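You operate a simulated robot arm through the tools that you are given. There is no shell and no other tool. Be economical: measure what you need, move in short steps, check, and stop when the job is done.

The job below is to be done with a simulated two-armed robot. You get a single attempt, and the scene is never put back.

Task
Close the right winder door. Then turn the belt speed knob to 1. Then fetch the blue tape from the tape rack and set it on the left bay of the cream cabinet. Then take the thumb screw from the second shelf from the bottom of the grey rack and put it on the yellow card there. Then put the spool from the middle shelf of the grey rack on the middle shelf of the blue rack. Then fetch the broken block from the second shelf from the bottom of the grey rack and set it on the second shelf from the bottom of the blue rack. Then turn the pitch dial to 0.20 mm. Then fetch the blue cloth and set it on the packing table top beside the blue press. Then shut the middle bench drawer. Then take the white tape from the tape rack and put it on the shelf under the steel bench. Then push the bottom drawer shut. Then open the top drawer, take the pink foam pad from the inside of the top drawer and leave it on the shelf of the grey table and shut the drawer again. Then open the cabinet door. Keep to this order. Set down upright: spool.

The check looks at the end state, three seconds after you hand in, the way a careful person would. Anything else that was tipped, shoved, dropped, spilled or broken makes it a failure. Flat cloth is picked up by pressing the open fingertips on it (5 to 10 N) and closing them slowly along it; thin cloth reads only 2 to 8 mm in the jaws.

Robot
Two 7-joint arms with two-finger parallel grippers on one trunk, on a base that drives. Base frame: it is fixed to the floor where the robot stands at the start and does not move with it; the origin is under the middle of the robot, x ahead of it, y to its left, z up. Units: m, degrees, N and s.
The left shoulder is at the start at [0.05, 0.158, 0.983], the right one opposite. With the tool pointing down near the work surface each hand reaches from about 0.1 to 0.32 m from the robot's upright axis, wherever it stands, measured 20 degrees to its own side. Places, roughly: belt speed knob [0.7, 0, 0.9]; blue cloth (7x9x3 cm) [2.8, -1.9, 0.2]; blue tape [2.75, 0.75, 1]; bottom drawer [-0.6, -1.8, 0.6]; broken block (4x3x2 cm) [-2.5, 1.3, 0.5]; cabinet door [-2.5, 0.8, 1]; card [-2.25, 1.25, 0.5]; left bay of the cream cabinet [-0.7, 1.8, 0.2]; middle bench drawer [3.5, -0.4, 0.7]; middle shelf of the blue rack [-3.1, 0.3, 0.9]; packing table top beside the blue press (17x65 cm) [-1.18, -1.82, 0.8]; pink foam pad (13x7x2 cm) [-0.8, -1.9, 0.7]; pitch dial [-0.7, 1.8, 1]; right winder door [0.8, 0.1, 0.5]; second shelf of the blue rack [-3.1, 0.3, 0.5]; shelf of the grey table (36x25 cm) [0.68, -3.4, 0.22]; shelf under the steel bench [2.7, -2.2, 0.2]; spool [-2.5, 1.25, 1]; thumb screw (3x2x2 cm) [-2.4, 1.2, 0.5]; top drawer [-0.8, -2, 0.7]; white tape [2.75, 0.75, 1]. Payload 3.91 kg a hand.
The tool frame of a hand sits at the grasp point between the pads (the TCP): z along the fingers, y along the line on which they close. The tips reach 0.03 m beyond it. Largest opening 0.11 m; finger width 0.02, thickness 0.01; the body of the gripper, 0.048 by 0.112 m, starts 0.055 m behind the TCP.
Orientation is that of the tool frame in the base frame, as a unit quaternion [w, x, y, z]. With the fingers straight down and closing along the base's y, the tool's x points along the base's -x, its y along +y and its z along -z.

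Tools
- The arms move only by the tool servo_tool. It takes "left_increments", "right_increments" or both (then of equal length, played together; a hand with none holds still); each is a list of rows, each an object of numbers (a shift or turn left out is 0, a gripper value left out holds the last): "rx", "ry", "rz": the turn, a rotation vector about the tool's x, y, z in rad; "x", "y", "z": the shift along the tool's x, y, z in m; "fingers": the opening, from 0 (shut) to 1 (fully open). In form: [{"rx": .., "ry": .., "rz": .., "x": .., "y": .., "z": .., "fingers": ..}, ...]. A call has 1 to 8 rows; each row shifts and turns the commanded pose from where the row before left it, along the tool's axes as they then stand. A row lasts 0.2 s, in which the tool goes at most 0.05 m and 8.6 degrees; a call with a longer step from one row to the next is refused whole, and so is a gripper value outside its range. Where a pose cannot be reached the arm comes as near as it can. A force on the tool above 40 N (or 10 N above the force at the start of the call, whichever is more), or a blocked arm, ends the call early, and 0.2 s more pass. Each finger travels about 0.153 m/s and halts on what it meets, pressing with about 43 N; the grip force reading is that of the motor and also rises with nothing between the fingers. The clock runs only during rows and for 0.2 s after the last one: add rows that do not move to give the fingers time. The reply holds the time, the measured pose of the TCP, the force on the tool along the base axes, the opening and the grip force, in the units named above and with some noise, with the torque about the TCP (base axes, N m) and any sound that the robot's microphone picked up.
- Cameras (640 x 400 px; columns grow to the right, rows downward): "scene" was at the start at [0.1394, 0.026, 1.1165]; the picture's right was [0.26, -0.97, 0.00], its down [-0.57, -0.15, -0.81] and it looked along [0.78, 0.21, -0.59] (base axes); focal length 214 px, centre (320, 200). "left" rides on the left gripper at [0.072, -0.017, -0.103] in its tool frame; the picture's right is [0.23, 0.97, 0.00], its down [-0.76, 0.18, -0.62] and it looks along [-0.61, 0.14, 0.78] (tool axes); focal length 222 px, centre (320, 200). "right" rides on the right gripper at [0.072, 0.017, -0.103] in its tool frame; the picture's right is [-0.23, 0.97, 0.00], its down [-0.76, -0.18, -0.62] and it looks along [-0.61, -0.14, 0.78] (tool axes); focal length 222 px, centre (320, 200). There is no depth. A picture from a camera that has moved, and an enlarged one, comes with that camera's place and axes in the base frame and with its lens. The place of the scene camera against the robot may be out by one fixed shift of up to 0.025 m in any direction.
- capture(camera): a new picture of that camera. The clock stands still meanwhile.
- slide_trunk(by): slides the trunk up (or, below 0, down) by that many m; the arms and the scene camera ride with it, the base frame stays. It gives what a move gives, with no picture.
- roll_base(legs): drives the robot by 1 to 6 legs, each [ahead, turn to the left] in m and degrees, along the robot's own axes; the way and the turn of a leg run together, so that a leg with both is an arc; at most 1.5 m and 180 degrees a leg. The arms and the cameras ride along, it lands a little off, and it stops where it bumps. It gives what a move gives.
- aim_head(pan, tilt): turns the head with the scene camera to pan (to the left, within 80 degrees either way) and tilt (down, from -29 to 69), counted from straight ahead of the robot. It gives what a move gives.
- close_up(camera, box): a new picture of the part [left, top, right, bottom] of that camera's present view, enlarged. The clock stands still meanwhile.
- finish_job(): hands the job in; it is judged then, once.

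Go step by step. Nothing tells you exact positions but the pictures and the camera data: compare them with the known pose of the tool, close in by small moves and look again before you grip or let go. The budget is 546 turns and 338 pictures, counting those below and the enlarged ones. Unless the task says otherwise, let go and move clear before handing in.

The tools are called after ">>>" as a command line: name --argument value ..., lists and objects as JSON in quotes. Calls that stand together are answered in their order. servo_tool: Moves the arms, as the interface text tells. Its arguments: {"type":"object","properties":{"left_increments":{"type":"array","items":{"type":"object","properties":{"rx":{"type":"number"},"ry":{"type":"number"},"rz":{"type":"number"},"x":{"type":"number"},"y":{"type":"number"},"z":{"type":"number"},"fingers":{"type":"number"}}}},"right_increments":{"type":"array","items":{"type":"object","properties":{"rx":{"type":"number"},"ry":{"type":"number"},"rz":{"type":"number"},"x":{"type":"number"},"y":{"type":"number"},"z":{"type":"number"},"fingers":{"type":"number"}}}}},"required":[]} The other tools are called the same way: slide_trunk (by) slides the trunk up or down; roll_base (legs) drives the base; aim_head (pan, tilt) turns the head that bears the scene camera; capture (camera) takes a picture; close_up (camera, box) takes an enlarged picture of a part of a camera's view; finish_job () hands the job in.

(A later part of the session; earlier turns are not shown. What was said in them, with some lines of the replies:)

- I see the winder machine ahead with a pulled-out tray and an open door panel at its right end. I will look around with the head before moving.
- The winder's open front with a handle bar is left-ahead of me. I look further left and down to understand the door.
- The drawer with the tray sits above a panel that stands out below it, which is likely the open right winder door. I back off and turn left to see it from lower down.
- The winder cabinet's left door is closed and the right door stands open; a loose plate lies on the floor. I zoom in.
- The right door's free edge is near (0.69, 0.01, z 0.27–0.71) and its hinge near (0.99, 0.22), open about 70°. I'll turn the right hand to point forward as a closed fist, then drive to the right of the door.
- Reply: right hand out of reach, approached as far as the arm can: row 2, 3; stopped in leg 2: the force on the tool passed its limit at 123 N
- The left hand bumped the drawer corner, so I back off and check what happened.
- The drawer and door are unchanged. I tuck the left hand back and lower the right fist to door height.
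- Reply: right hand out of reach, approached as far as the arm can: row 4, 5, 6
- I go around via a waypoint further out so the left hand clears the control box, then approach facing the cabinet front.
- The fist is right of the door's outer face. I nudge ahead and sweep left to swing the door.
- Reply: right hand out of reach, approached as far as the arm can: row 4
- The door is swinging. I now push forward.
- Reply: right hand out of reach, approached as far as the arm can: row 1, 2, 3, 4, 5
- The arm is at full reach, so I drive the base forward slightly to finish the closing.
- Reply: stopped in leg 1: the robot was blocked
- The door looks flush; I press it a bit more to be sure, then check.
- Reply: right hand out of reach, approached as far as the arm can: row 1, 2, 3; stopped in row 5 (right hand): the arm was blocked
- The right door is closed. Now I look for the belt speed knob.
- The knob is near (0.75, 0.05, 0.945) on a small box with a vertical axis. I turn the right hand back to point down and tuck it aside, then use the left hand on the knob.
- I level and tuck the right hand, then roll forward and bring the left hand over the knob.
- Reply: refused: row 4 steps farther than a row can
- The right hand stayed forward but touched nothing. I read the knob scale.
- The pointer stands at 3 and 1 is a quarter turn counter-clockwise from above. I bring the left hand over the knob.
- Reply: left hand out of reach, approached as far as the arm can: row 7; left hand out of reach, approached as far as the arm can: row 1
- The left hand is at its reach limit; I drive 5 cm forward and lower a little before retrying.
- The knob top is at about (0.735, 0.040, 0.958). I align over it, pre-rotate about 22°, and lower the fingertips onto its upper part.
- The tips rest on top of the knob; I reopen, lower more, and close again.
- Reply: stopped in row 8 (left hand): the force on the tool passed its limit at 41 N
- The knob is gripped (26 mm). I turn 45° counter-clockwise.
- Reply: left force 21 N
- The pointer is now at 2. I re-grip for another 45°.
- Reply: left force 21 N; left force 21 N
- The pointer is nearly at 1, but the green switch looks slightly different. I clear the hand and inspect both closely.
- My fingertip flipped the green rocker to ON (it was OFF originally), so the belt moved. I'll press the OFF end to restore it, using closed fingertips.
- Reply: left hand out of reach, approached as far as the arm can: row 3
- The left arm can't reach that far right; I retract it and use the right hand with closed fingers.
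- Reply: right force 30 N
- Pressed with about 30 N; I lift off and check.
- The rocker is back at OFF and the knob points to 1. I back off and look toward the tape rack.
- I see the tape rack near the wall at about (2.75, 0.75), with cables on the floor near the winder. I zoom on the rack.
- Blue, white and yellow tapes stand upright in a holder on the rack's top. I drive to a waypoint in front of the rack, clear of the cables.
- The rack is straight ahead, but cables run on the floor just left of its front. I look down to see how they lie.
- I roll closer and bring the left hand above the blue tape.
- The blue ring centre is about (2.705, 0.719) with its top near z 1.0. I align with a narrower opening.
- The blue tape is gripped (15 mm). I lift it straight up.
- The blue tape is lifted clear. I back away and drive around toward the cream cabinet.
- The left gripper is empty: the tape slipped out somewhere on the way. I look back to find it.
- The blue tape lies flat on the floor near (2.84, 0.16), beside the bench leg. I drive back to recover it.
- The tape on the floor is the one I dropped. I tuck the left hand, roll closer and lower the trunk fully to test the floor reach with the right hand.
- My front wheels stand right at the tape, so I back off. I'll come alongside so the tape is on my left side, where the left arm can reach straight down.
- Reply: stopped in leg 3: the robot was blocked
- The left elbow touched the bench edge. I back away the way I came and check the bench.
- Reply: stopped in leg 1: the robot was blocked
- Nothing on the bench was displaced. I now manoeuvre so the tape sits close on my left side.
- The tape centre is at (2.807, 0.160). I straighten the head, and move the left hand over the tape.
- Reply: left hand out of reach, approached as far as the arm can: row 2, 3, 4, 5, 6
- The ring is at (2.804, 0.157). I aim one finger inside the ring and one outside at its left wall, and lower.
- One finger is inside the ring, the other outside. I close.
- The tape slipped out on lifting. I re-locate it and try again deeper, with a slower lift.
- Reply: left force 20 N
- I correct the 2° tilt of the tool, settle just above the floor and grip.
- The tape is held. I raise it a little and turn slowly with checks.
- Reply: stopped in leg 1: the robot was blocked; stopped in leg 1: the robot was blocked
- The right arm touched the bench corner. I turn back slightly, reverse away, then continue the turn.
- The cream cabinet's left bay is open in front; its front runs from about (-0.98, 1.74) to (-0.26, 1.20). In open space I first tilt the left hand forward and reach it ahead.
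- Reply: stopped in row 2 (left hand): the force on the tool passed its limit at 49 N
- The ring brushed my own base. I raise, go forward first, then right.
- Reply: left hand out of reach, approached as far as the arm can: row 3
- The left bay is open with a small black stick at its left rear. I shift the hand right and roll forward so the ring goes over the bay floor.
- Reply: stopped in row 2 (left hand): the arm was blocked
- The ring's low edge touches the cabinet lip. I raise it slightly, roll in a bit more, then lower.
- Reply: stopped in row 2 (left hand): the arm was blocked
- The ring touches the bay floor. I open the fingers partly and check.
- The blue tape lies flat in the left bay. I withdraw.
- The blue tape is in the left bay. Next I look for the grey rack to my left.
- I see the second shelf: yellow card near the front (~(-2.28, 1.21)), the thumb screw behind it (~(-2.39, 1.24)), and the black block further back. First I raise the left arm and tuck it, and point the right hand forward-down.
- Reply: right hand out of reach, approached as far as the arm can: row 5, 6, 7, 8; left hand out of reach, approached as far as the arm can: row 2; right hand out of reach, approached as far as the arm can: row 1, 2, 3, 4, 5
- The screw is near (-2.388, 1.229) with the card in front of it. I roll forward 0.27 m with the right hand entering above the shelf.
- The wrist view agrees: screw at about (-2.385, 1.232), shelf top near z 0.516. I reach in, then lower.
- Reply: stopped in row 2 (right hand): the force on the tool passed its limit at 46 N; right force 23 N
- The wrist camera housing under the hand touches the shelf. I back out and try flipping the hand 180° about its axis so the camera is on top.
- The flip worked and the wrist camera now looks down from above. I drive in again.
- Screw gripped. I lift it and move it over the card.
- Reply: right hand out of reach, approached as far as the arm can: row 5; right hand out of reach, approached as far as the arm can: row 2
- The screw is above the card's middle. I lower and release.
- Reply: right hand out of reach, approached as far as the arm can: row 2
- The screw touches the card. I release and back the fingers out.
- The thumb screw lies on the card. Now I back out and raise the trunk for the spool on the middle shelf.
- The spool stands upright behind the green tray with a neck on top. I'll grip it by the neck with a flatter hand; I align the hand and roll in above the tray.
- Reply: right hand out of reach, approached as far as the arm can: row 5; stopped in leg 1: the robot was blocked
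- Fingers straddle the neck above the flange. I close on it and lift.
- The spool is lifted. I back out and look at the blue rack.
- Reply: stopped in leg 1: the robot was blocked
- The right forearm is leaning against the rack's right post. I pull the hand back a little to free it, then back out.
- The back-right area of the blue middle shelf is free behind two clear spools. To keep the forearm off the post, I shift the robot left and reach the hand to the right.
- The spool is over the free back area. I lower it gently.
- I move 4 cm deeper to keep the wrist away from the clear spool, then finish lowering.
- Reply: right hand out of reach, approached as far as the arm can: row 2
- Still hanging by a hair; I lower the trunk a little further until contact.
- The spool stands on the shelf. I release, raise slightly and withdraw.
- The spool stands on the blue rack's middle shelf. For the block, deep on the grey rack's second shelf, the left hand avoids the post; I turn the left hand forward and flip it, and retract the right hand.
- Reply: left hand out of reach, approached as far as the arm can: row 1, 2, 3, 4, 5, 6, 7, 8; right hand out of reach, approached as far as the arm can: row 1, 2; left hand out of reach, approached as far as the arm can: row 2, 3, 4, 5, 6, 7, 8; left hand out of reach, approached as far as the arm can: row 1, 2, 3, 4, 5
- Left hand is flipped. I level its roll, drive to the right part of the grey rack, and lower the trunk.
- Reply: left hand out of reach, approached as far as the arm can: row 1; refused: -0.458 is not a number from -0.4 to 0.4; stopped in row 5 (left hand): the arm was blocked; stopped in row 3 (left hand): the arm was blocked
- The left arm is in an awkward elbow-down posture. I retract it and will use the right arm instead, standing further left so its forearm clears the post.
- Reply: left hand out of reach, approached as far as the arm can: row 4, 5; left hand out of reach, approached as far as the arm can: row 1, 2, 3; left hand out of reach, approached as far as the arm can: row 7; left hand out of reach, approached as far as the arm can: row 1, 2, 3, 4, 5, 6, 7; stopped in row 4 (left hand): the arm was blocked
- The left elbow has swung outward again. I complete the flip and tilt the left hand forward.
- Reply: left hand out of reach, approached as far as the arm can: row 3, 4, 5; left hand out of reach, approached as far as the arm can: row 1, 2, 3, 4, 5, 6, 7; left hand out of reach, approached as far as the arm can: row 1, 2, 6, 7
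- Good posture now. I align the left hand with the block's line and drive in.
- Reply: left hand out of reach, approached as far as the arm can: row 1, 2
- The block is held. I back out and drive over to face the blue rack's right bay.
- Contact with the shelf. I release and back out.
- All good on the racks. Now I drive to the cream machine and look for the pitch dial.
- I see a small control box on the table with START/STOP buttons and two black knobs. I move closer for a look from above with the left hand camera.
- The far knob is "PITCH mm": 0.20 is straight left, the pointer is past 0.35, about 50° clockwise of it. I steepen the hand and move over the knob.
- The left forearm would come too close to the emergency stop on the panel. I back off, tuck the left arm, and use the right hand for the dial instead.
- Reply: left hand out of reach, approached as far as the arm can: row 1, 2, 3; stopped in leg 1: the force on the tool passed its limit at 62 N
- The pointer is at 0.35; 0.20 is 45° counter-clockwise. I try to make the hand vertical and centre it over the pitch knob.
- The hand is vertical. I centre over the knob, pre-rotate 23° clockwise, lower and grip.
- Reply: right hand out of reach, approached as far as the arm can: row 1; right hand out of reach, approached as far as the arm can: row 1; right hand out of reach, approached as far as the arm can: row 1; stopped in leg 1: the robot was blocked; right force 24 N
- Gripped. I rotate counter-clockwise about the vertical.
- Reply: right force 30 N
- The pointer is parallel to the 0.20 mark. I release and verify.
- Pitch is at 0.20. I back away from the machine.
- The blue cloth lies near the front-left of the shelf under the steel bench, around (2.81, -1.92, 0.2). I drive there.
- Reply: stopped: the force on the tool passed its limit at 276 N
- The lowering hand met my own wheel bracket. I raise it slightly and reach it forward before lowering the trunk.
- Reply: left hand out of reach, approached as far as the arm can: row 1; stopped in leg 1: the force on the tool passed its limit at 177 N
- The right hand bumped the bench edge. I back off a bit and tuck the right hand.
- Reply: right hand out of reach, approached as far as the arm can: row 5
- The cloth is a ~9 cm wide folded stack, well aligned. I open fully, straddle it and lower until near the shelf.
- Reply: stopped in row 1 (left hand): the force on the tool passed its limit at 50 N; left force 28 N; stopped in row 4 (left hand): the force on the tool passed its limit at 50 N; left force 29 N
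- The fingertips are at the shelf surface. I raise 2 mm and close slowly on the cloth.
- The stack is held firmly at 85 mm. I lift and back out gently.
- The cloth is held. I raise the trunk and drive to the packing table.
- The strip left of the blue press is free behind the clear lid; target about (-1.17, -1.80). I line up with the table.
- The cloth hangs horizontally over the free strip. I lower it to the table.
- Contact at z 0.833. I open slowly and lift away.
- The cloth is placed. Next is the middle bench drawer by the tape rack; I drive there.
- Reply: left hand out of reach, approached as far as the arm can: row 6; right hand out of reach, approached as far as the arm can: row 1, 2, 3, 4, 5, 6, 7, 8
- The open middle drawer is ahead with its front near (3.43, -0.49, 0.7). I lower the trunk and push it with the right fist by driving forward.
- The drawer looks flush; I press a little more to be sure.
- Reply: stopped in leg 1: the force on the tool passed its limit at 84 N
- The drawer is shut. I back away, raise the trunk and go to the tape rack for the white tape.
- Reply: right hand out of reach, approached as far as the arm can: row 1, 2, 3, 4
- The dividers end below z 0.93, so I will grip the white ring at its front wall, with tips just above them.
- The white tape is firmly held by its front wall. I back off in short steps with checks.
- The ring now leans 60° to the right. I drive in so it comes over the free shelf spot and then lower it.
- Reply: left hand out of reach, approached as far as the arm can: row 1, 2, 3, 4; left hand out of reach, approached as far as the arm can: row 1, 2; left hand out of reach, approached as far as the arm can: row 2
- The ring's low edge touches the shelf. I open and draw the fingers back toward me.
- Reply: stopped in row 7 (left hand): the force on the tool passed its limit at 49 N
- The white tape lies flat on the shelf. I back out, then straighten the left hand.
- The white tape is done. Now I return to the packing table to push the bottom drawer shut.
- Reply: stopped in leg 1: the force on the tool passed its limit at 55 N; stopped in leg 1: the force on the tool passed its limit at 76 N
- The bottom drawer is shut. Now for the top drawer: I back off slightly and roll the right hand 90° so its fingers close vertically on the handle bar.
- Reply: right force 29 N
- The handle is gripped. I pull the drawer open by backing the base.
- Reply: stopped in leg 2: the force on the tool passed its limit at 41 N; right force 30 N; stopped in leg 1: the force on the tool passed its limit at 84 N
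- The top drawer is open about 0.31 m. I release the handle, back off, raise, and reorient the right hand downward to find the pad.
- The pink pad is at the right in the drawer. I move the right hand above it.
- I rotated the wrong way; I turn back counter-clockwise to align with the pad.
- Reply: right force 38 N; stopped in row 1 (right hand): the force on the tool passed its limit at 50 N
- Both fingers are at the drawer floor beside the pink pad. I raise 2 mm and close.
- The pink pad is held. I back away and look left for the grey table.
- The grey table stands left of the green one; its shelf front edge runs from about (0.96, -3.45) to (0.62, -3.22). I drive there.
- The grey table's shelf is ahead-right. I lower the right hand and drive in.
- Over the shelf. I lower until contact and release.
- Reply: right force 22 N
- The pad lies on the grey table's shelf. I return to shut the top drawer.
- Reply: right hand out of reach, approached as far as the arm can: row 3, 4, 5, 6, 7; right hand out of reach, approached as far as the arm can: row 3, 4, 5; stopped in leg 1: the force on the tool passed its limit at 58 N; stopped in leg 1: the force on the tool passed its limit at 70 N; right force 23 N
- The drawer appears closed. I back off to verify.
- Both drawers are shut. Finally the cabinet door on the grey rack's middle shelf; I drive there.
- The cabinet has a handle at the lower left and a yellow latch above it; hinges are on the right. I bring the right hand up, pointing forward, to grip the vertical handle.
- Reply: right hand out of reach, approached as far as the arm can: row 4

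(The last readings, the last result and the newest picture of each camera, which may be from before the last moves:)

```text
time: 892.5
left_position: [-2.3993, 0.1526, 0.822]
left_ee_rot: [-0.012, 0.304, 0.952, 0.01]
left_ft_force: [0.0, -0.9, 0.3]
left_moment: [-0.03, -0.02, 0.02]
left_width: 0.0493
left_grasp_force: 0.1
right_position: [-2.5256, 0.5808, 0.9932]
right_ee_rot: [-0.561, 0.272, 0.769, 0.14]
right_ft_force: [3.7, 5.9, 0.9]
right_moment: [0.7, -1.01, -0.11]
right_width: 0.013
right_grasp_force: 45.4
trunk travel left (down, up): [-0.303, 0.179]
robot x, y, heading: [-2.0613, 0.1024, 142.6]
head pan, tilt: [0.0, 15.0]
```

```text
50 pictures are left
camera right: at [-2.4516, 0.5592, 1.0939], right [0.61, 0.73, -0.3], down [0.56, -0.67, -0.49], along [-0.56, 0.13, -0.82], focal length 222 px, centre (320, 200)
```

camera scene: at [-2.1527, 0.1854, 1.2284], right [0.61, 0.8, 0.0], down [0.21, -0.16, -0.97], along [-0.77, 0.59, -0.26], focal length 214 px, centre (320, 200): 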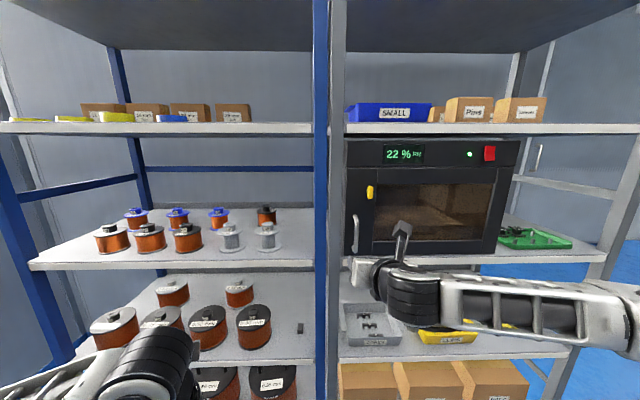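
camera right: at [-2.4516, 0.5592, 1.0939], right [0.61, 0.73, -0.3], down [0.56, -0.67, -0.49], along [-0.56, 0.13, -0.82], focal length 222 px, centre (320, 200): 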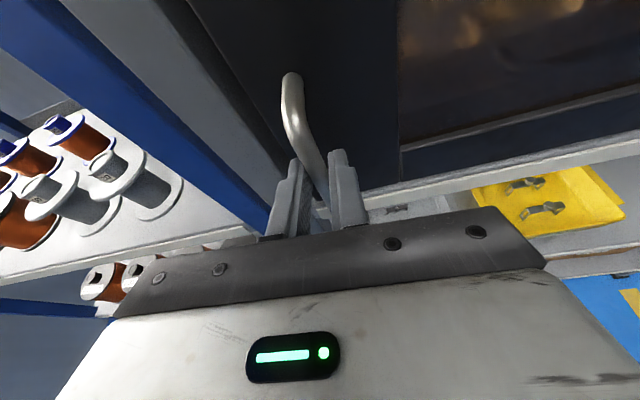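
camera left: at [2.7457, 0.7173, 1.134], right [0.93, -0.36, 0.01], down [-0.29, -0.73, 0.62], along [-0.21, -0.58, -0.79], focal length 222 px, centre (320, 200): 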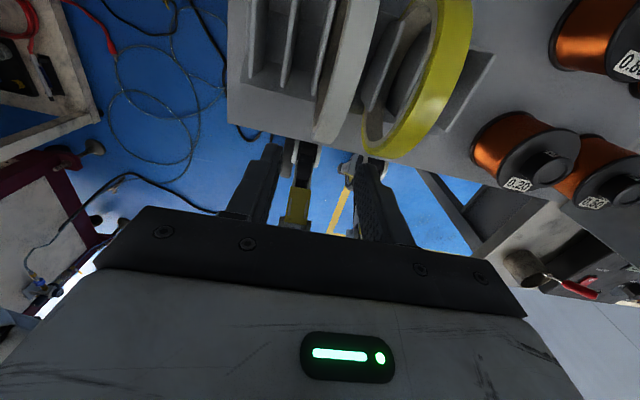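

The handle is gripped. I test-pull gently to see whether the door is latched.

>>> servo_tool --right_increments '[{"x": -0.0033, "z": -0.0094}, {"x": -0.0033, "z": -0.0094}, {"x": -0.0033, "z": -0.0094}]'

>>> close_up --camera "scene" --box '[330, 130, 530, 280]'

```text
time: 893.3
left_position: [-2.3979, 0.1527, 0.823]
left_ee_rot: [-0.012, 0.305, 0.952, 0.01]
left_ft_force: [-0.3, 0.4, 0.8]
left_moment: [-0.04, 0.0, 0.0]
left_width: 0.0493
left_grasp_force: 0.0
right_position: [-2.5006, 0.5672, 0.991]
right_ee_rot: [-0.561, 0.274, 0.769, 0.14]
right_ft_force: [7.2, 15.6, -2.2]
right_moment: [1.42, 0.17, -0.19]
right_width: 0.0132
right_grasp_force: 44.8
trunk travel left (down, up): [-0.303, 0.179]
robot x, y, heading: [-2.0602, 0.0984, 142.5]
head pan, tilt: [0.0, 15.0]
```

```text
2.67 times, centred on (430, 205) of scene
camera zoom: at [-2.1519, 0.1871, 1.2284], right [0.61, 0.79, 0.0], down [0.21, -0.16, -0.97], along [-0.77, 0.59, -0.26], focal length 572 px, centre (27, 187)
```

zoom: 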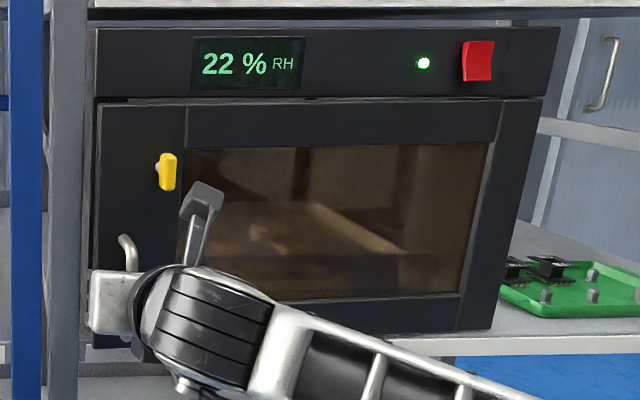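

The door moves, so it isn't latched. I follow the arc: pulling back while yawing the hand with the door.

>>> servo_tool --right_increments '[{"x": -0.0098, "z": -0.0281, "y": 0.0025, "rx": 0.066, "rz": -0.023}, {"x": -0.0098, "z": -0.0281, "y": 0.0025, "rx": 0.066, "rz": -0.023}, {"x": -0.0098, "z": -0.0281, "y": 0.0025, "rx": 0.066, "rz": -0.023}]'

>>> servo_tool --right_increments '[{"x": -0.0098, "z": -0.0281, "y": 0.0025, "rx": 0.066, "rz": -0.023}, {"x": -0.0098, "z": -0.0281, "y": 0.0025, "rx": 0.066, "rz": -0.023}, {"x": -0.0098, "z": -0.0281, "y": 0.0025, "rx": 0.066, "rz": -0.023}]'

>>> capture --camera "scene"

```text
time: 894.1
left_position: [-2.3994, 0.1527, 0.8237]
left_ee_rot: [-0.012, 0.305, 0.952, 0.011]
left_ft_force: [0.0, 0.1, -0.3]
left_moment: [0.01, 0.02, 0.02]
left_width: 0.0496
left_grasp_force: 0.2
right_position: [-2.4236, 0.5381, 0.9924]
right_ee_rot: [-0.577, 0.201, 0.785, 0.099]
right_ft_force: [1.7, 5.1, 0.5]
right_moment: [1.14, -0.48, -0.25]
right_width: 0.0131
right_grasp_force: 45.1
trunk travel left (down, up): [-0.303, 0.179]
robot x, y, heading: [-2.062, 0.0996, 142.5]
head pan, tilt: [0.0, 15.0]
stopped in row 3 (right hand): the force on the tool passed its limit at 41 N (the readings are from after the stop); the commanded pose is now the measured one
```

```text
time: 894.9
left_position: [-2.3991, 0.1536, 0.8218]
left_ee_rot: [-0.013, 0.306, 0.952, 0.011]
left_ft_force: [-0.5, -0.1, 1.3]
left_moment: [0.0, -0.04, -0.02]
left_width: 0.0494
left_grasp_force: 0.0
right_position: [-2.3464, 0.5244, 0.9908]
right_ee_rot: [-0.592, 0.128, 0.793, 0.059]
right_ft_force: [1.2, 4.9, 1.4]
right_moment: [1.07, -0.46, -0.22]
right_width: 0.0126
right_grasp_force: 44.4
trunk travel left (down, up): [-0.303, 0.179]
robot x, y, heading: [-2.0622, 0.104, 142.8]
head pan, tilt: [0.0, 15.0]
stopped in row 3 (right hand): the force on the tool passed its limit at 42 N (the readings are from after the stop); the commanded pose is now the measured one
```

```text
48 pictures are left
camera scene: at [-2.153, 0.1867, 1.2281], right [0.61, 0.79, 0.0], down [0.21, -0.16, -0.97], along [-0.77, 0.59, -0.26], focal length 214 px, centre (320, 200)
```

scene: 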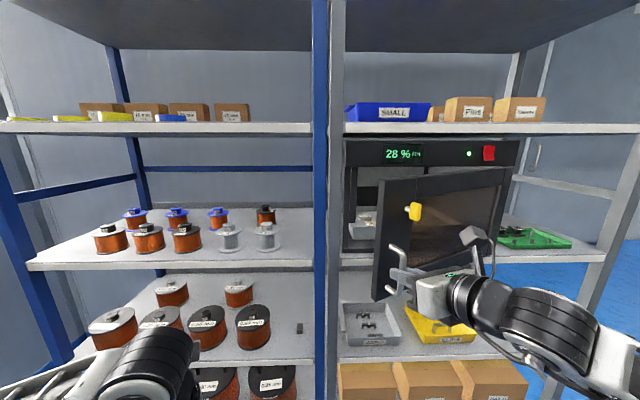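

The door swings open. I continue along the arc.

>>> servo_tool --right_increments '[{"x": -0.008, "z": -0.024, "y": 0.003, "rx": 0.057, "rz": -0.02}, {"x": -0.008, "z": -0.024, "y": 0.003, "rx": 0.057, "rz": -0.02}, {"x": -0.008, "z": -0.024, "y": 0.003, "rx": 0.057, "rz": -0.02}]'

>>> servo_tool --right_increments '[{"x": -0.008, "z": -0.024, "y": 0.003, "rx": 0.057, "rz": -0.02}, {"x": -0.008, "z": -0.024, "y": 0.003, "rx": 0.057, "rz": -0.02}, {"x": -0.008, "z": -0.024, "y": 0.003, "rx": 0.057, "rz": -0.02}]'

>>> servo_tool --right_increments '[{"x": -0.008, "z": -0.024, "y": 0.003, "rx": 0.057, "rz": -0.02}, {"x": -0.008, "z": -0.024, "y": 0.003, "rx": 0.057, "rz": -0.02}, {"x": -0.008, "z": -0.024, "y": 0.003, "rx": 0.057, "rz": -0.02}]'

>>> capture --camera "scene"

```text
time: 895.8
left_position: [-2.3988, 0.1542, 0.8228]
left_ee_rot: [-0.012, 0.306, 0.952, 0.011]
left_ft_force: [0.1, 0.7, -0.2]
left_moment: [-0.01, -0.03, -0.01]
left_width: 0.0497
left_grasp_force: 0.1
right_position: [-2.272, 0.5243, 0.9916]
right_ee_rot: [-0.601, 0.056, 0.797, 0.022]
right_ft_force: [-0.1, 5.5, 0.0]
right_moment: [1.14, -0.08, -0.1]
right_width: 0.0122
right_grasp_force: 45.1
trunk travel left (down, up): [-0.303, 0.179]
robot x, y, heading: [-2.0614, 0.1015, 142.5]
head pan, tilt: [0.0, 15.0]
stopped in row 3 (right hand): the force on the tool passed its limit at 42 N (the readings are from after the stop); the commanded pose is now the measured one
```

```text
time: 896.7
left_position: [-2.3986, 0.1545, 0.8208]
left_ee_rot: [-0.013, 0.306, 0.952, 0.011]
left_ft_force: [0.1, -0.3, -0.4]
left_moment: [0.03, -0.01, -0.01]
left_width: 0.0496
left_grasp_force: 0.0
right_position: [-2.1948, 0.5364, 0.9919]
right_ee_rot: [-0.609, -0.015, 0.793, -0.017]
right_ft_force: [-0.5, 6.2, -1.7]
right_moment: [0.66, -0.1, -0.33]
right_width: 0.0117
right_grasp_force: 45.3
trunk travel left (down, up): [-0.303, 0.179]
robot x, y, heading: [-2.0614, 0.1023, 142.7]
head pan, tilt: [0.0, 15.0]
stopped in row 3 (right hand): the force on the tool passed its limit at 42 N (the readings are from after the stop); the commanded pose is now the measured one
```

```text
time: 897.4
left_position: [-2.3987, 0.1566, 0.8217]
left_ee_rot: [-0.012, 0.306, 0.952, 0.01]
left_ft_force: [-0.2, 0.5, -0.1]
left_moment: [0.02, 0.0, -0.02]
left_width: 0.0494
left_grasp_force: 0.1
right_position: [-2.1442, 0.5541, 0.99]
right_ee_rot: [-0.613, -0.056, 0.787, -0.041]
right_ft_force: [-4.0, 9.1, -2.5]
right_moment: [-0.04, -0.36, -0.35]
right_width: 0.0116
right_grasp_force: 45.3
trunk travel left (down, up): [-0.303, 0.179]
robot x, y, heading: [-2.0589, 0.1031, 142.6]
head pan, tilt: [0.0, 15.0]
stopped in row 3 (right hand): the force on the tool passed its limit at 43 N (the readings are from after the stop); the commanded pose is now the measured one
```

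```text
47 pictures are left
camera scene: at [-2.153, 0.1889, 1.2281], right [0.61, 0.79, 0.0], down [0.21, -0.16, -0.97], along [-0.77, 0.59, -0.26], focal length 214 px, centre (320, 200)
```

scene: 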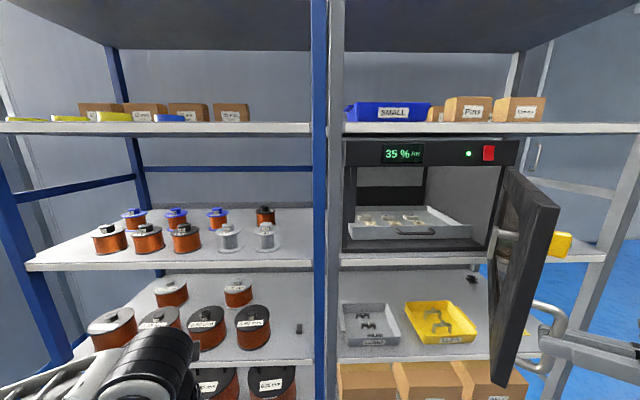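

The door stands open about 75–80°. I release the handle and withdraw.

>>> servo_tool --right_increments '[{"fingers": 0.5}, {"fingers": 0.7}, {}, {"x": -0.01, "z": -0.03}, {"x": -0.01, "z": -0.03}, {"x": -0.01, "z": -0.03}]'

>>> roll_base --legs '[[-0.5, 0]]'

>>> capture --camera "scene"

```text
time: 898.8
left_position: [-2.3988, 0.1559, 0.8233]
left_ee_rot: [-0.012, 0.305, 0.952, 0.011]
left_ft_force: [0.2, -0.5, 0.7]
left_moment: [-0.01, -0.02, -0.03]
left_width: 0.0496
left_grasp_force: 0.1
right_position: [-2.0528, 0.5663, 0.9831]
right_ee_rot: [-0.613, -0.058, 0.787, -0.041]
right_ft_force: [0.3, 0.0, -0.2]
right_moment: [0.04, -0.03, -0.01]
right_width: 0.0768
right_grasp_force: 0.1
trunk travel left (down, up): [-0.303, 0.179]
robot x, y, heading: [-2.0658, 0.1005, 142.7]
head pan, tilt: [0.0, 15.0]
```

```text
time: 901.7
left_position: [-2.0085, -0.1422, 0.8222]
left_ee_rot: [-0.011, 0.311, 0.95, 0.011]
left_ft_force: [0.1, 0.6, 0.2]
left_moment: [0.01, -0.01, -0.02]
left_width: 0.0496
left_grasp_force: 0.2
right_position: [-1.6573, 0.2632, 0.9833]
right_ee_rot: [-0.613, -0.053, 0.787, -0.037]
right_ft_force: [-0.2, 0.2, 0.6]
right_moment: [-0.01, -0.01, 0.0]
right_width: 0.0773
right_grasp_force: 0.1
trunk travel left (down, up): [-0.303, 0.179]
robot x, y, heading: [-1.6752, -0.1996, 141.9]
head pan, tilt: [0.0, 15.0]
```

```text
46 pictures are left
camera scene: at [-1.7625, -0.1131, 1.2285], right [0.62, 0.79, 0.0], down [0.2, -0.16, -0.97], along [-0.76, 0.6, -0.26], focal length 214 px, centre (320, 200)
```

scene: 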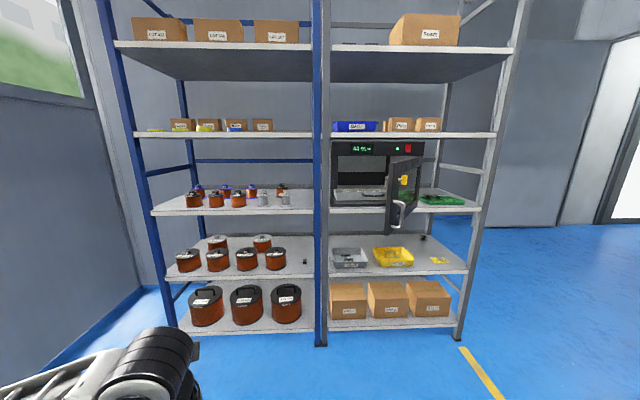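

>>> close_up --camera "scene" --box '[310, 120, 480, 250]'

```text
3.08 times, centred on (395, 185) of scene
camera zoom: at [-1.7625, -0.1131, 1.2285], right [0.62, 0.79, 0.0], down [0.2, -0.16, -0.97], along [-0.76, 0.6, -0.26], focal length 660 px, centre (89, 246)
```

zoom: 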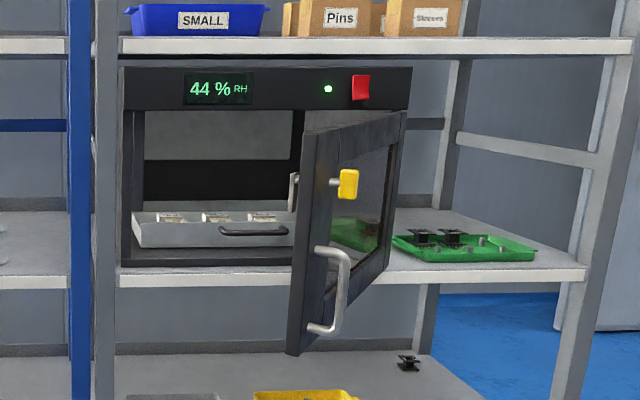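

The door is at roughly 50°. I want it wider, so I re-aim the right hand forward as a fist and push the inner face further open.

>>> servo_tool --right_increments '[{"rx": -0.1245, "rz": 0.0313, "fingers": 0}, {"rx": -0.1245, "rz": 0.0313}, {"rx": -0.1245, "rz": 0.0313}, {"rx": -0.1245, "rz": 0.0313}, {"rx": -0.1245, "rz": 0.0313}, {"rx": -0.1245, "rz": 0.0313}]'

>>> servo_tool --right_increments '[{"x": 0.012, "z": 0.042}, {"x": 0.012, "z": 0.042}, {"y": -0.045}, {"y": -0.045}, {"y": -0.045}, {"y": -0.045}, {"y": -0.045}, {"y": -0.045}]'

>>> servo_tool --right_increments '[{"x": 0.012, "z": 0.042}, {"x": 0.012, "z": 0.042}, {"x": 0.04, "z": -0.01}]'

>>> capture --camera "scene"

```text
time: 903.1
left_position: [-2.0084, -0.1424, 0.8227]
left_ee_rot: [-0.012, 0.311, 0.95, 0.011]
left_ft_force: [-0.1, 0.4, 0.7]
left_moment: [-0.02, 0.01, 0.03]
left_width: 0.0493
left_grasp_force: 0.0
right_position: [-1.6337, 0.314, 0.9746]
right_ee_rot: [-0.585, 0.246, 0.748, 0.196]
right_ft_force: [-0.5, 0.4, 0.3]
right_moment: [0.0, 0.03, -0.03]
right_width: 0.0002
right_grasp_force: 38.0
right hand out of reach, approached as far as the arm can: row 4, 5, 6
trunk travel left (down, up): [-0.303, 0.179]
robot x, y, heading: [-1.6737, -0.2015, 141.7]
head pan, tilt: [0.0, 15.0]
```

```text
time: 905.0
left_position: [-2.0095, -0.1433, 0.8229]
left_ee_rot: [-0.012, 0.313, 0.95, 0.011]
left_ft_force: [-0.1, 0.3, 0.1]
left_moment: [-0.05, -0.02, 0.01]
left_width: 0.0495
left_grasp_force: 0.1
right_position: [-1.8236, 0.3094, 0.9601]
right_ee_rot: [-0.541, 0.149, 0.76, 0.329]
right_ft_force: [-0.4, 0.1, 0.7]
right_moment: [0.01, 0.04, -0.02]
right_width: 0.0003
right_grasp_force: 37.5
right hand out of reach, approached as far as the arm can: row 3, 4, 5, 6, 7, 8
trunk travel left (down, up): [-0.303, 0.179]
robot x, y, heading: [-1.6721, -0.2013, 141.6]
head pan, tilt: [0.0, 15.0]
stopped in row 8 (right hand): the arm was blocked; the commanded pose is now the measured one
```

```text
time: 905.4
left_position: [-2.0088, -0.1423, 0.824]
left_ee_rot: [-0.012, 0.313, 0.95, 0.012]
left_ft_force: [0.4, 0.6, -1.0]
left_moment: [0.0, 0.02, 0.01]
left_width: 0.0493
left_grasp_force: 0.0
right_position: [-1.8131, 0.3601, 0.9688]
right_ee_rot: [-0.496, 0.099, 0.755, 0.417]
right_ft_force: [1.0, -0.5, 0.4]
right_moment: [-0.02, 0.0, 0.02]
right_width: 0.0
right_grasp_force: 37.3
right hand out of reach, approached as far as the arm can: row 1, 2
trunk travel left (down, up): [-0.303, 0.179]
robot x, y, heading: [-1.6715, -0.2012, 141.7]
head pan, tilt: [0.0, 15.0]
stopped in row 2 (right hand): the arm was blocked; the commanded pose is now the measured one
```

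```text
44 pictures are left
camera scene: at [-1.7616, -0.1131, 1.2286], right [0.62, 0.79, 0.0], down [0.2, -0.16, -0.97], along [-0.76, 0.6, -0.26], focal length 214 px, centre (320, 200)
```

scene: 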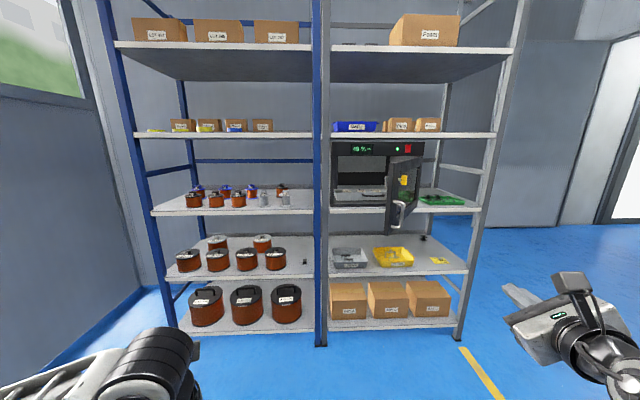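

The right arm is awkward now; I'll use the left hand as a vertical fist instead. I shift right, facing the rack.

>>> roll_base --legs '[[0, -56], [0.377, 0], [0, 58]]'

>>> servo_tool --left_increments '[{"z": -0.045, "fingers": 0}, {"z": -0.045}, {"z": -0.045}, {"z": -0.045}, {"x": 0.02}]'

>>> capture --camera "scene"

```text
time: 912.8
left_position: [-1.9812, 0.2255, 0.8221]
left_ee_rot: [-0.012, 0.306, 0.952, 0.011]
left_ft_force: [-0.8, -0.4, -0.5]
left_moment: [0.0, -0.01, -0.03]
left_width: 0.0495
left_grasp_force: 0.1
right_position: [-1.7914, 0.7296, 0.9668]
right_ee_rot: [-0.497, 0.095, 0.756, 0.415]
right_ft_force: [1.2, -0.4, -0.3]
right_moment: [0.0, 0.01, 0.01]
right_width: 0.0002
right_grasp_force: 38.1
trunk travel left (down, up): [-0.303, 0.179]
robot x, y, heading: [-1.6433, 0.1733, 142.4]
head pan, tilt: [0.0, 15.0]
```

```text
time: 914.0
left_position: [-1.9941, 0.2334, 1.0018]
left_ee_rot: [-0.014, 0.307, 0.952, 0.011]
left_ft_force: [0.6, 0.8, 0.5]
left_moment: [0.01, 0.01, -0.01]
left_width: 0.0
left_grasp_force: 37.8
right_position: [-1.7907, 0.7293, 0.9688]
right_ee_rot: [-0.497, 0.094, 0.756, 0.415]
right_ft_force: [-0.2, -0.2, -0.4]
right_moment: [-0.01, -0.02, -0.02]
right_width: 0.0001
right_grasp_force: 37.5
trunk travel left (down, up): [-0.303, 0.179]
robot x, y, heading: [-1.6426, 0.1747, 142.5]
head pan, tilt: [0.0, 15.0]
```

```text
43 pictures are left
camera scene: at [-1.7343, 0.2577, 1.2285], right [0.61, 0.79, 0.0], down [0.21, -0.16, -0.97], along [-0.77, 0.59, -0.26], focal length 214 px, centre (320, 200)
```

scene: 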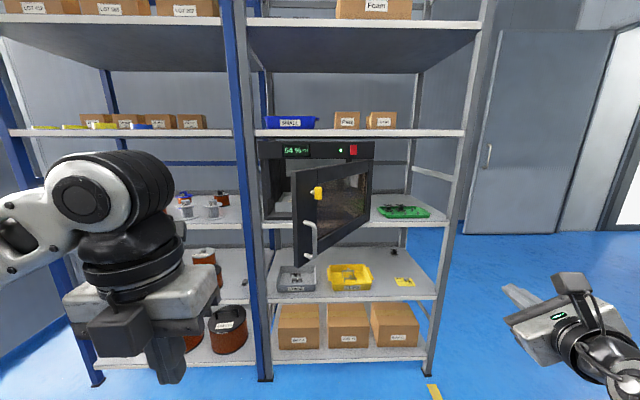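

>>> roll_base --legs '[[0.28, 0]]'

>>> servo_tool --left_increments '[{"x": 0.045}, {"x": 0.045}, {"x": 0.03}]'

>>> capture --camera "scene"

```text
time: 916.0
left_position: [-2.2136, 0.3991, 1.0021]
left_ee_rot: [-0.013, 0.304, 0.952, 0.012]
left_ft_force: [0.3, -0.8, 0.5]
left_moment: [-0.01, -0.01, -0.01]
left_width: 0.0
left_grasp_force: 37.2
right_position: [-2.0121, 0.8961, 0.9681]
right_ee_rot: [-0.498, 0.092, 0.757, 0.413]
right_ft_force: [0.0, 0.9, 0.1]
right_moment: [0.02, -0.01, 0.01]
right_width: 0.0
right_grasp_force: 37.8
trunk travel left (down, up): [-0.303, 0.179]
robot x, y, heading: [-1.865, 0.3393, 143.0]
head pan, tilt: [0.0, 15.0]
```

```text
time: 916.8
left_position: [-2.3145, 0.4685, 1.0052]
left_ee_rot: [-0.013, 0.305, 0.952, 0.012]
left_ft_force: [0.9, -0.2, 0.4]
left_moment: [0.02, -0.04, -0.01]
left_width: 0.0
left_grasp_force: 37.6
right_position: [-2.012, 0.8962, 0.9679]
right_ee_rot: [-0.498, 0.092, 0.757, 0.413]
right_ft_force: [0.4, 0.8, 0.1]
right_moment: [0.0, -0.01, 0.02]
right_width: 0.0
right_grasp_force: 38.2
trunk travel left (down, up): [-0.303, 0.179]
robot x, y, heading: [-1.8628, 0.3368, 142.6]
head pan, tilt: [0.0, 15.0]
```

```text
42 pictures are left
camera scene: at [-1.9536, 0.4242, 1.2285], right [0.6, 0.8, 0.0], down [0.21, -0.16, -0.97], along [-0.77, 0.58, -0.26], focal length 214 px, centre (320, 200)
```

scene: 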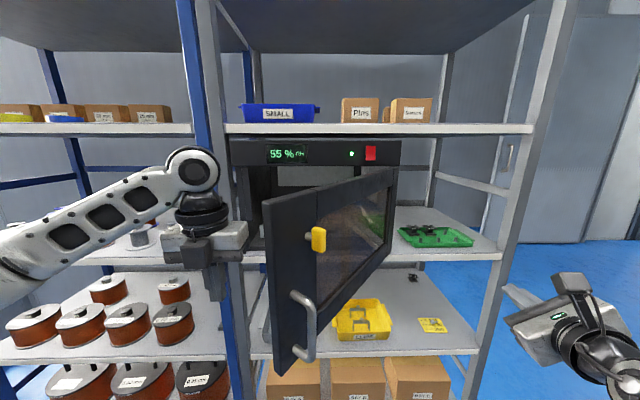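

The fist is behind the door's free edge. I sweep right to push it wider.

>>> servo_tool --left_increments '[{"y": 0.04}, {"y": 0.04}, {"y": 0.04}, {"y": 0.04}]'

>>> servo_tool --left_increments '[{"y": 0.04}, {"y": 0.04}, {"y": 0.04}, {"y": 0.03}]'

>>> capture --camera "scene"

```text
time: 917.8
left_position: [-2.2161, 0.5983, 1.0093]
left_ee_rot: [-0.012, 0.303, 0.953, 0.011]
left_ft_force: [-0.2, -0.1, 0.4]
left_moment: [0.0, 0.03, 0.02]
left_width: 0.0
left_grasp_force: 37.5
right_position: [-2.0122, 0.8968, 0.9666]
right_ee_rot: [-0.498, 0.092, 0.757, 0.413]
right_ft_force: [-0.2, -0.2, 0.2]
right_moment: [0.02, -0.01, 0.02]
right_width: 0.0
right_grasp_force: 38.0
trunk travel left (down, up): [-0.303, 0.179]
robot x, y, heading: [-1.8614, 0.3413, 142.6]
head pan, tilt: [0.0, 15.0]
```

```text
time: 918.8
left_position: [-2.1296, 0.7207, 1.0103]
left_ee_rot: [-0.013, 0.304, 0.953, 0.011]
left_ft_force: [0.4, -0.6, 0.0]
left_moment: [-0.01, 0.0, -0.03]
left_width: 0.0
left_grasp_force: 37.4
right_position: [-2.0116, 0.8973, 0.9679]
right_ee_rot: [-0.498, 0.093, 0.757, 0.413]
right_ft_force: [0.7, -0.5, 0.1]
right_moment: [0.0, 0.03, 0.04]
right_width: 0.0
right_grasp_force: 37.8
trunk travel left (down, up): [-0.303, 0.179]
robot x, y, heading: [-1.8622, 0.3373, 142.7]
head pan, tilt: [0.0, 15.0]
```

```text
41 pictures are left
camera scene: at [-1.9533, 0.4242, 1.2285], right [0.6, 0.8, 0.0], down [0.21, -0.16, -0.97], along [-0.77, 0.58, -0.26], focal length 214 px, centre (320, 200)
```

scene: 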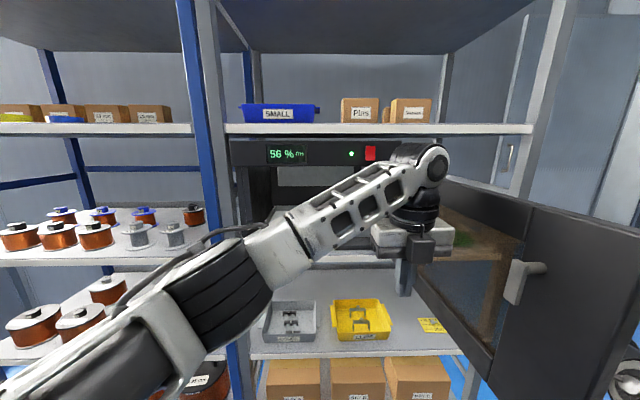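

The door is now wide open. I retract the left hand and look at the right hand's clearance.

>>> servo_tool --left_increments '[{"y": -0.045}, {"y": -0.045}, {"y": -0.045}, {"y": -0.045}, {"y": -0.045}, {"y": -0.045}, {"x": -0.045}, {"x": -0.045}]'

>>> aim_head --pan -40 --tilt 25

>>> capture --camera "scene"

```text
time: 920.6
left_position: [-2.2125, 0.4484, 1.0019]
left_ee_rot: [-0.012, 0.303, 0.953, 0.011]
left_ft_force: [-0.8, 0.2, -0.2]
left_moment: [0.03, 0.0, 0.0]
left_width: 0.0
left_grasp_force: 37.4
right_position: [-2.0123, 0.8952, 0.9676]
right_ee_rot: [-0.499, 0.093, 0.756, 0.414]
right_ft_force: [-0.4, 0.3, -0.5]
right_moment: [-0.01, 0.01, 0.0]
right_width: 0.0
right_grasp_force: 37.5
trunk travel left (down, up): [-0.303, 0.179]
robot x, y, heading: [-1.8645, 0.3433, 142.8]
head pan, tilt: [0.0, 15.0]
```

```text
time: 921.6
left_position: [-2.2133, 0.449, 1.0002]
left_ee_rot: [-0.013, 0.304, 0.953, 0.011]
left_ft_force: [-0.2, 0.0, 0.5]
left_moment: [0.0, 0.01, 0.02]
left_width: 0.0001
left_grasp_force: 37.4
right_position: [-2.0128, 0.897, 0.9674]
right_ee_rot: [-0.498, 0.091, 0.757, 0.413]
right_ft_force: [0.3, -0.5, -0.4]
right_moment: [0.0, 0.02, 0.01]
right_width: 0.0002
right_grasp_force: 37.7
trunk travel left (down, up): [-0.303, 0.179]
robot x, y, heading: [-1.8624, 0.3428, 143.1]
head pan, tilt: [-40.0, 25.0]
```

```text
40 pictures are left
camera scene: at [-1.8997, 0.4575, 1.2123], right [0.97, 0.22, 0.0], down [0.09, -0.41, -0.91], along [-0.2, 0.88, -0.42], focal length 214 px, centre (320, 200)
```

scene: 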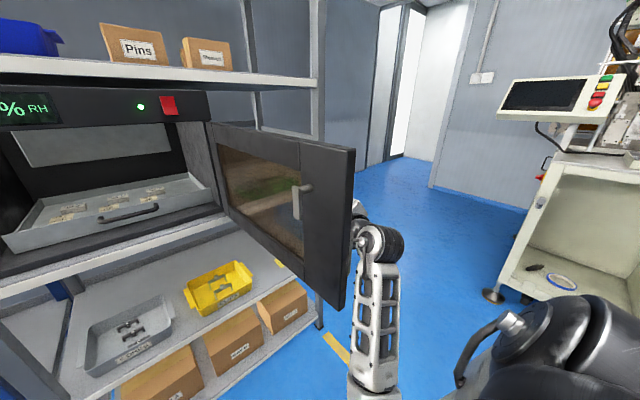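

>>> roll_base --legs '[[0, -12], [-0.5, 0]]'

>>> aim_head --pan 10 --tilt 15

>>> capture --camera "scene"

```text
time: 925.3
left_position: [-1.8619, 0.146, 1.0025]
left_ee_rot: [-0.011, 0.399, 0.917, 0.013]
left_ft_force: [0.8, 0.6, 0.0]
left_moment: [0.0, -0.01, 0.01]
left_width: 0.0
left_grasp_force: 37.9
right_position: [-1.5749, 0.5449, 0.9676]
right_ee_rot: [-0.454, 0.168, 0.743, 0.462]
right_ft_force: [0.0, -0.2, 0.6]
right_moment: [0.0, 0.02, -0.05]
right_width: 0.0002
right_grasp_force: 37.2
trunk travel left (down, up): [-0.303, 0.179]
robot x, y, heading: [-1.5414, -0.0306, 131.2]
head pan, tilt: [-40.0, 25.0]
```

```text
time: 926.5
left_position: [-1.8613, 0.1465, 1.0022]
left_ee_rot: [-0.011, 0.399, 0.917, 0.013]
left_ft_force: [-0.2, -0.1, -0.5]
left_moment: [0.01, 0.01, -0.02]
left_width: 0.0
left_grasp_force: 37.7
right_position: [-1.5751, 0.5448, 0.967]
right_ee_rot: [-0.454, 0.168, 0.743, 0.462]
right_ft_force: [0.5, -0.9, -0.1]
right_moment: [0.02, -0.01, 0.03]
right_width: 0.0002
right_grasp_force: 37.6
trunk travel left (down, up): [-0.303, 0.179]
robot x, y, heading: [-1.5399, -0.0298, 131.1]
head pan, tilt: [10.0, 15.0]
```

```text
39 pictures are left
camera scene: at [-1.6241, 0.0619, 1.2285], right [0.63, 0.78, 0.0], down [0.2, -0.16, -0.97], along [-0.75, 0.61, -0.26], focal length 214 px, centre (320, 200)
```

scene: 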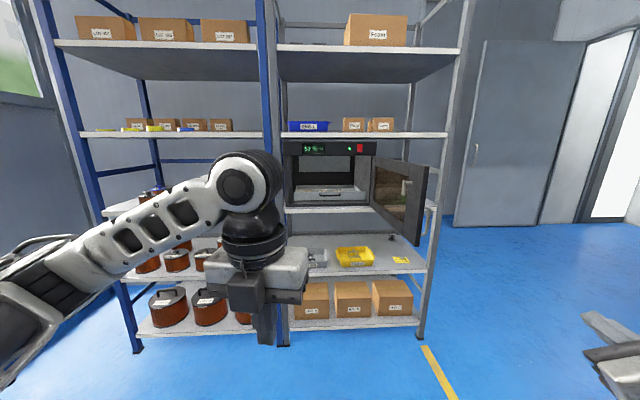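

The cabinet door is wide open. As a last check I look at the winder from a distance.

>>> roll_base --legs '[[0, -112], [0.8, 0]]'

>>> aim_head --pan 5 --tilt 20

>>> capture --camera "scene"

```text
time: 935.5
left_position: [-0.4951, 0.4692, 1.0022]
left_ee_rot: [0.004, 0.983, 0.183, 0.017]
left_ft_force: [-0.5, -0.3, -0.9]
left_moment: [0.0, -0.02, 0.0]
left_width: 0.0
left_grasp_force: 37.7
right_position: [-0.2334, 0.053, 0.9665]
right_ee_rot: [0.128, 0.71, 0.277, 0.634]
right_ft_force: [0.3, 1.0, -0.2]
right_moment: [0.03, 0.01, 0.01]
right_width: 0.0003
right_grasp_force: 37.2
trunk travel left (down, up): [-0.303, 0.179]
robot x, y, heading: [-0.7765, 0.234, 19.3]
head pan, tilt: [10.0, 15.0]
```

```text
time: 936.2
left_position: [-0.495, 0.4694, 1.0013]
left_ee_rot: [0.003, 0.983, 0.183, 0.016]
left_ft_force: [-0.7, -0.2, 0.3]
left_moment: [0.05, -0.01, 0.02]
left_width: 0.0
left_grasp_force: 37.6
right_position: [-0.2328, 0.0535, 0.9677]
right_ee_rot: [0.129, 0.71, 0.277, 0.634]
right_ft_force: [0.6, 0.5, 0.5]
right_moment: [0.0, 0.0, 0.03]
right_width: 0.0002
right_grasp_force: 37.4
trunk travel left (down, up): [-0.303, 0.179]
robot x, y, heading: [-0.7737, 0.2376, 19.2]
head pan, tilt: [5.0, 20.0]
```

```text
38 pictures are left
camera scene: at [-0.6415, 0.2905, 1.2204], right [0.41, -0.91, 0.0], down [-0.31, -0.14, -0.94], along [0.86, 0.39, -0.34], focal length 214 px, centre (320, 200)
```

scene: 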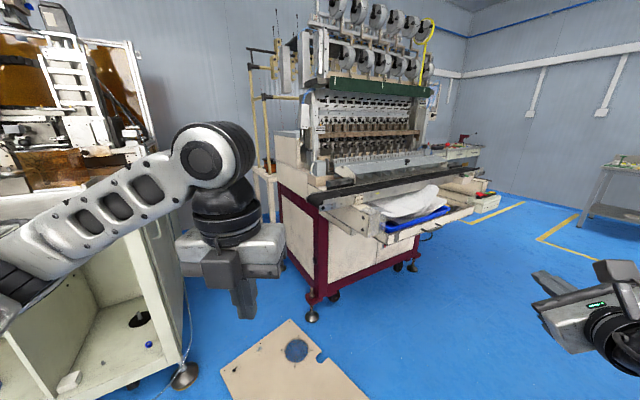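

The winder door is still closed and the hands are clear of everything, so I hand in.

>>> finish_job

```text
The job is handed in.
```

I carried out every step in the order you gave and handed the job in; the job tool returned no verdict.

Several things went wrong along the way, some of which a strict check could count against it:

- **Blue tape:** It slipped out of the gripper after I lifted it from the rack and fell on the floor. I picked it up and laid it flat in the left bay.
- **Belt switch:** A finger flipped the green rocker to ON while I was turning the knob, and the belt ran briefly. I pressed it back to OFF and the picture confirms that.
- **Bumps:** My hands and arms knocked the winder control box, both benches, the cream cabinet front and a rack post. I saw nothing displaced in later pictures, except that I did not look at the cabinet and control box specifically.

The spool is upright on the blue rack. The cabinet door stands open past 90°.
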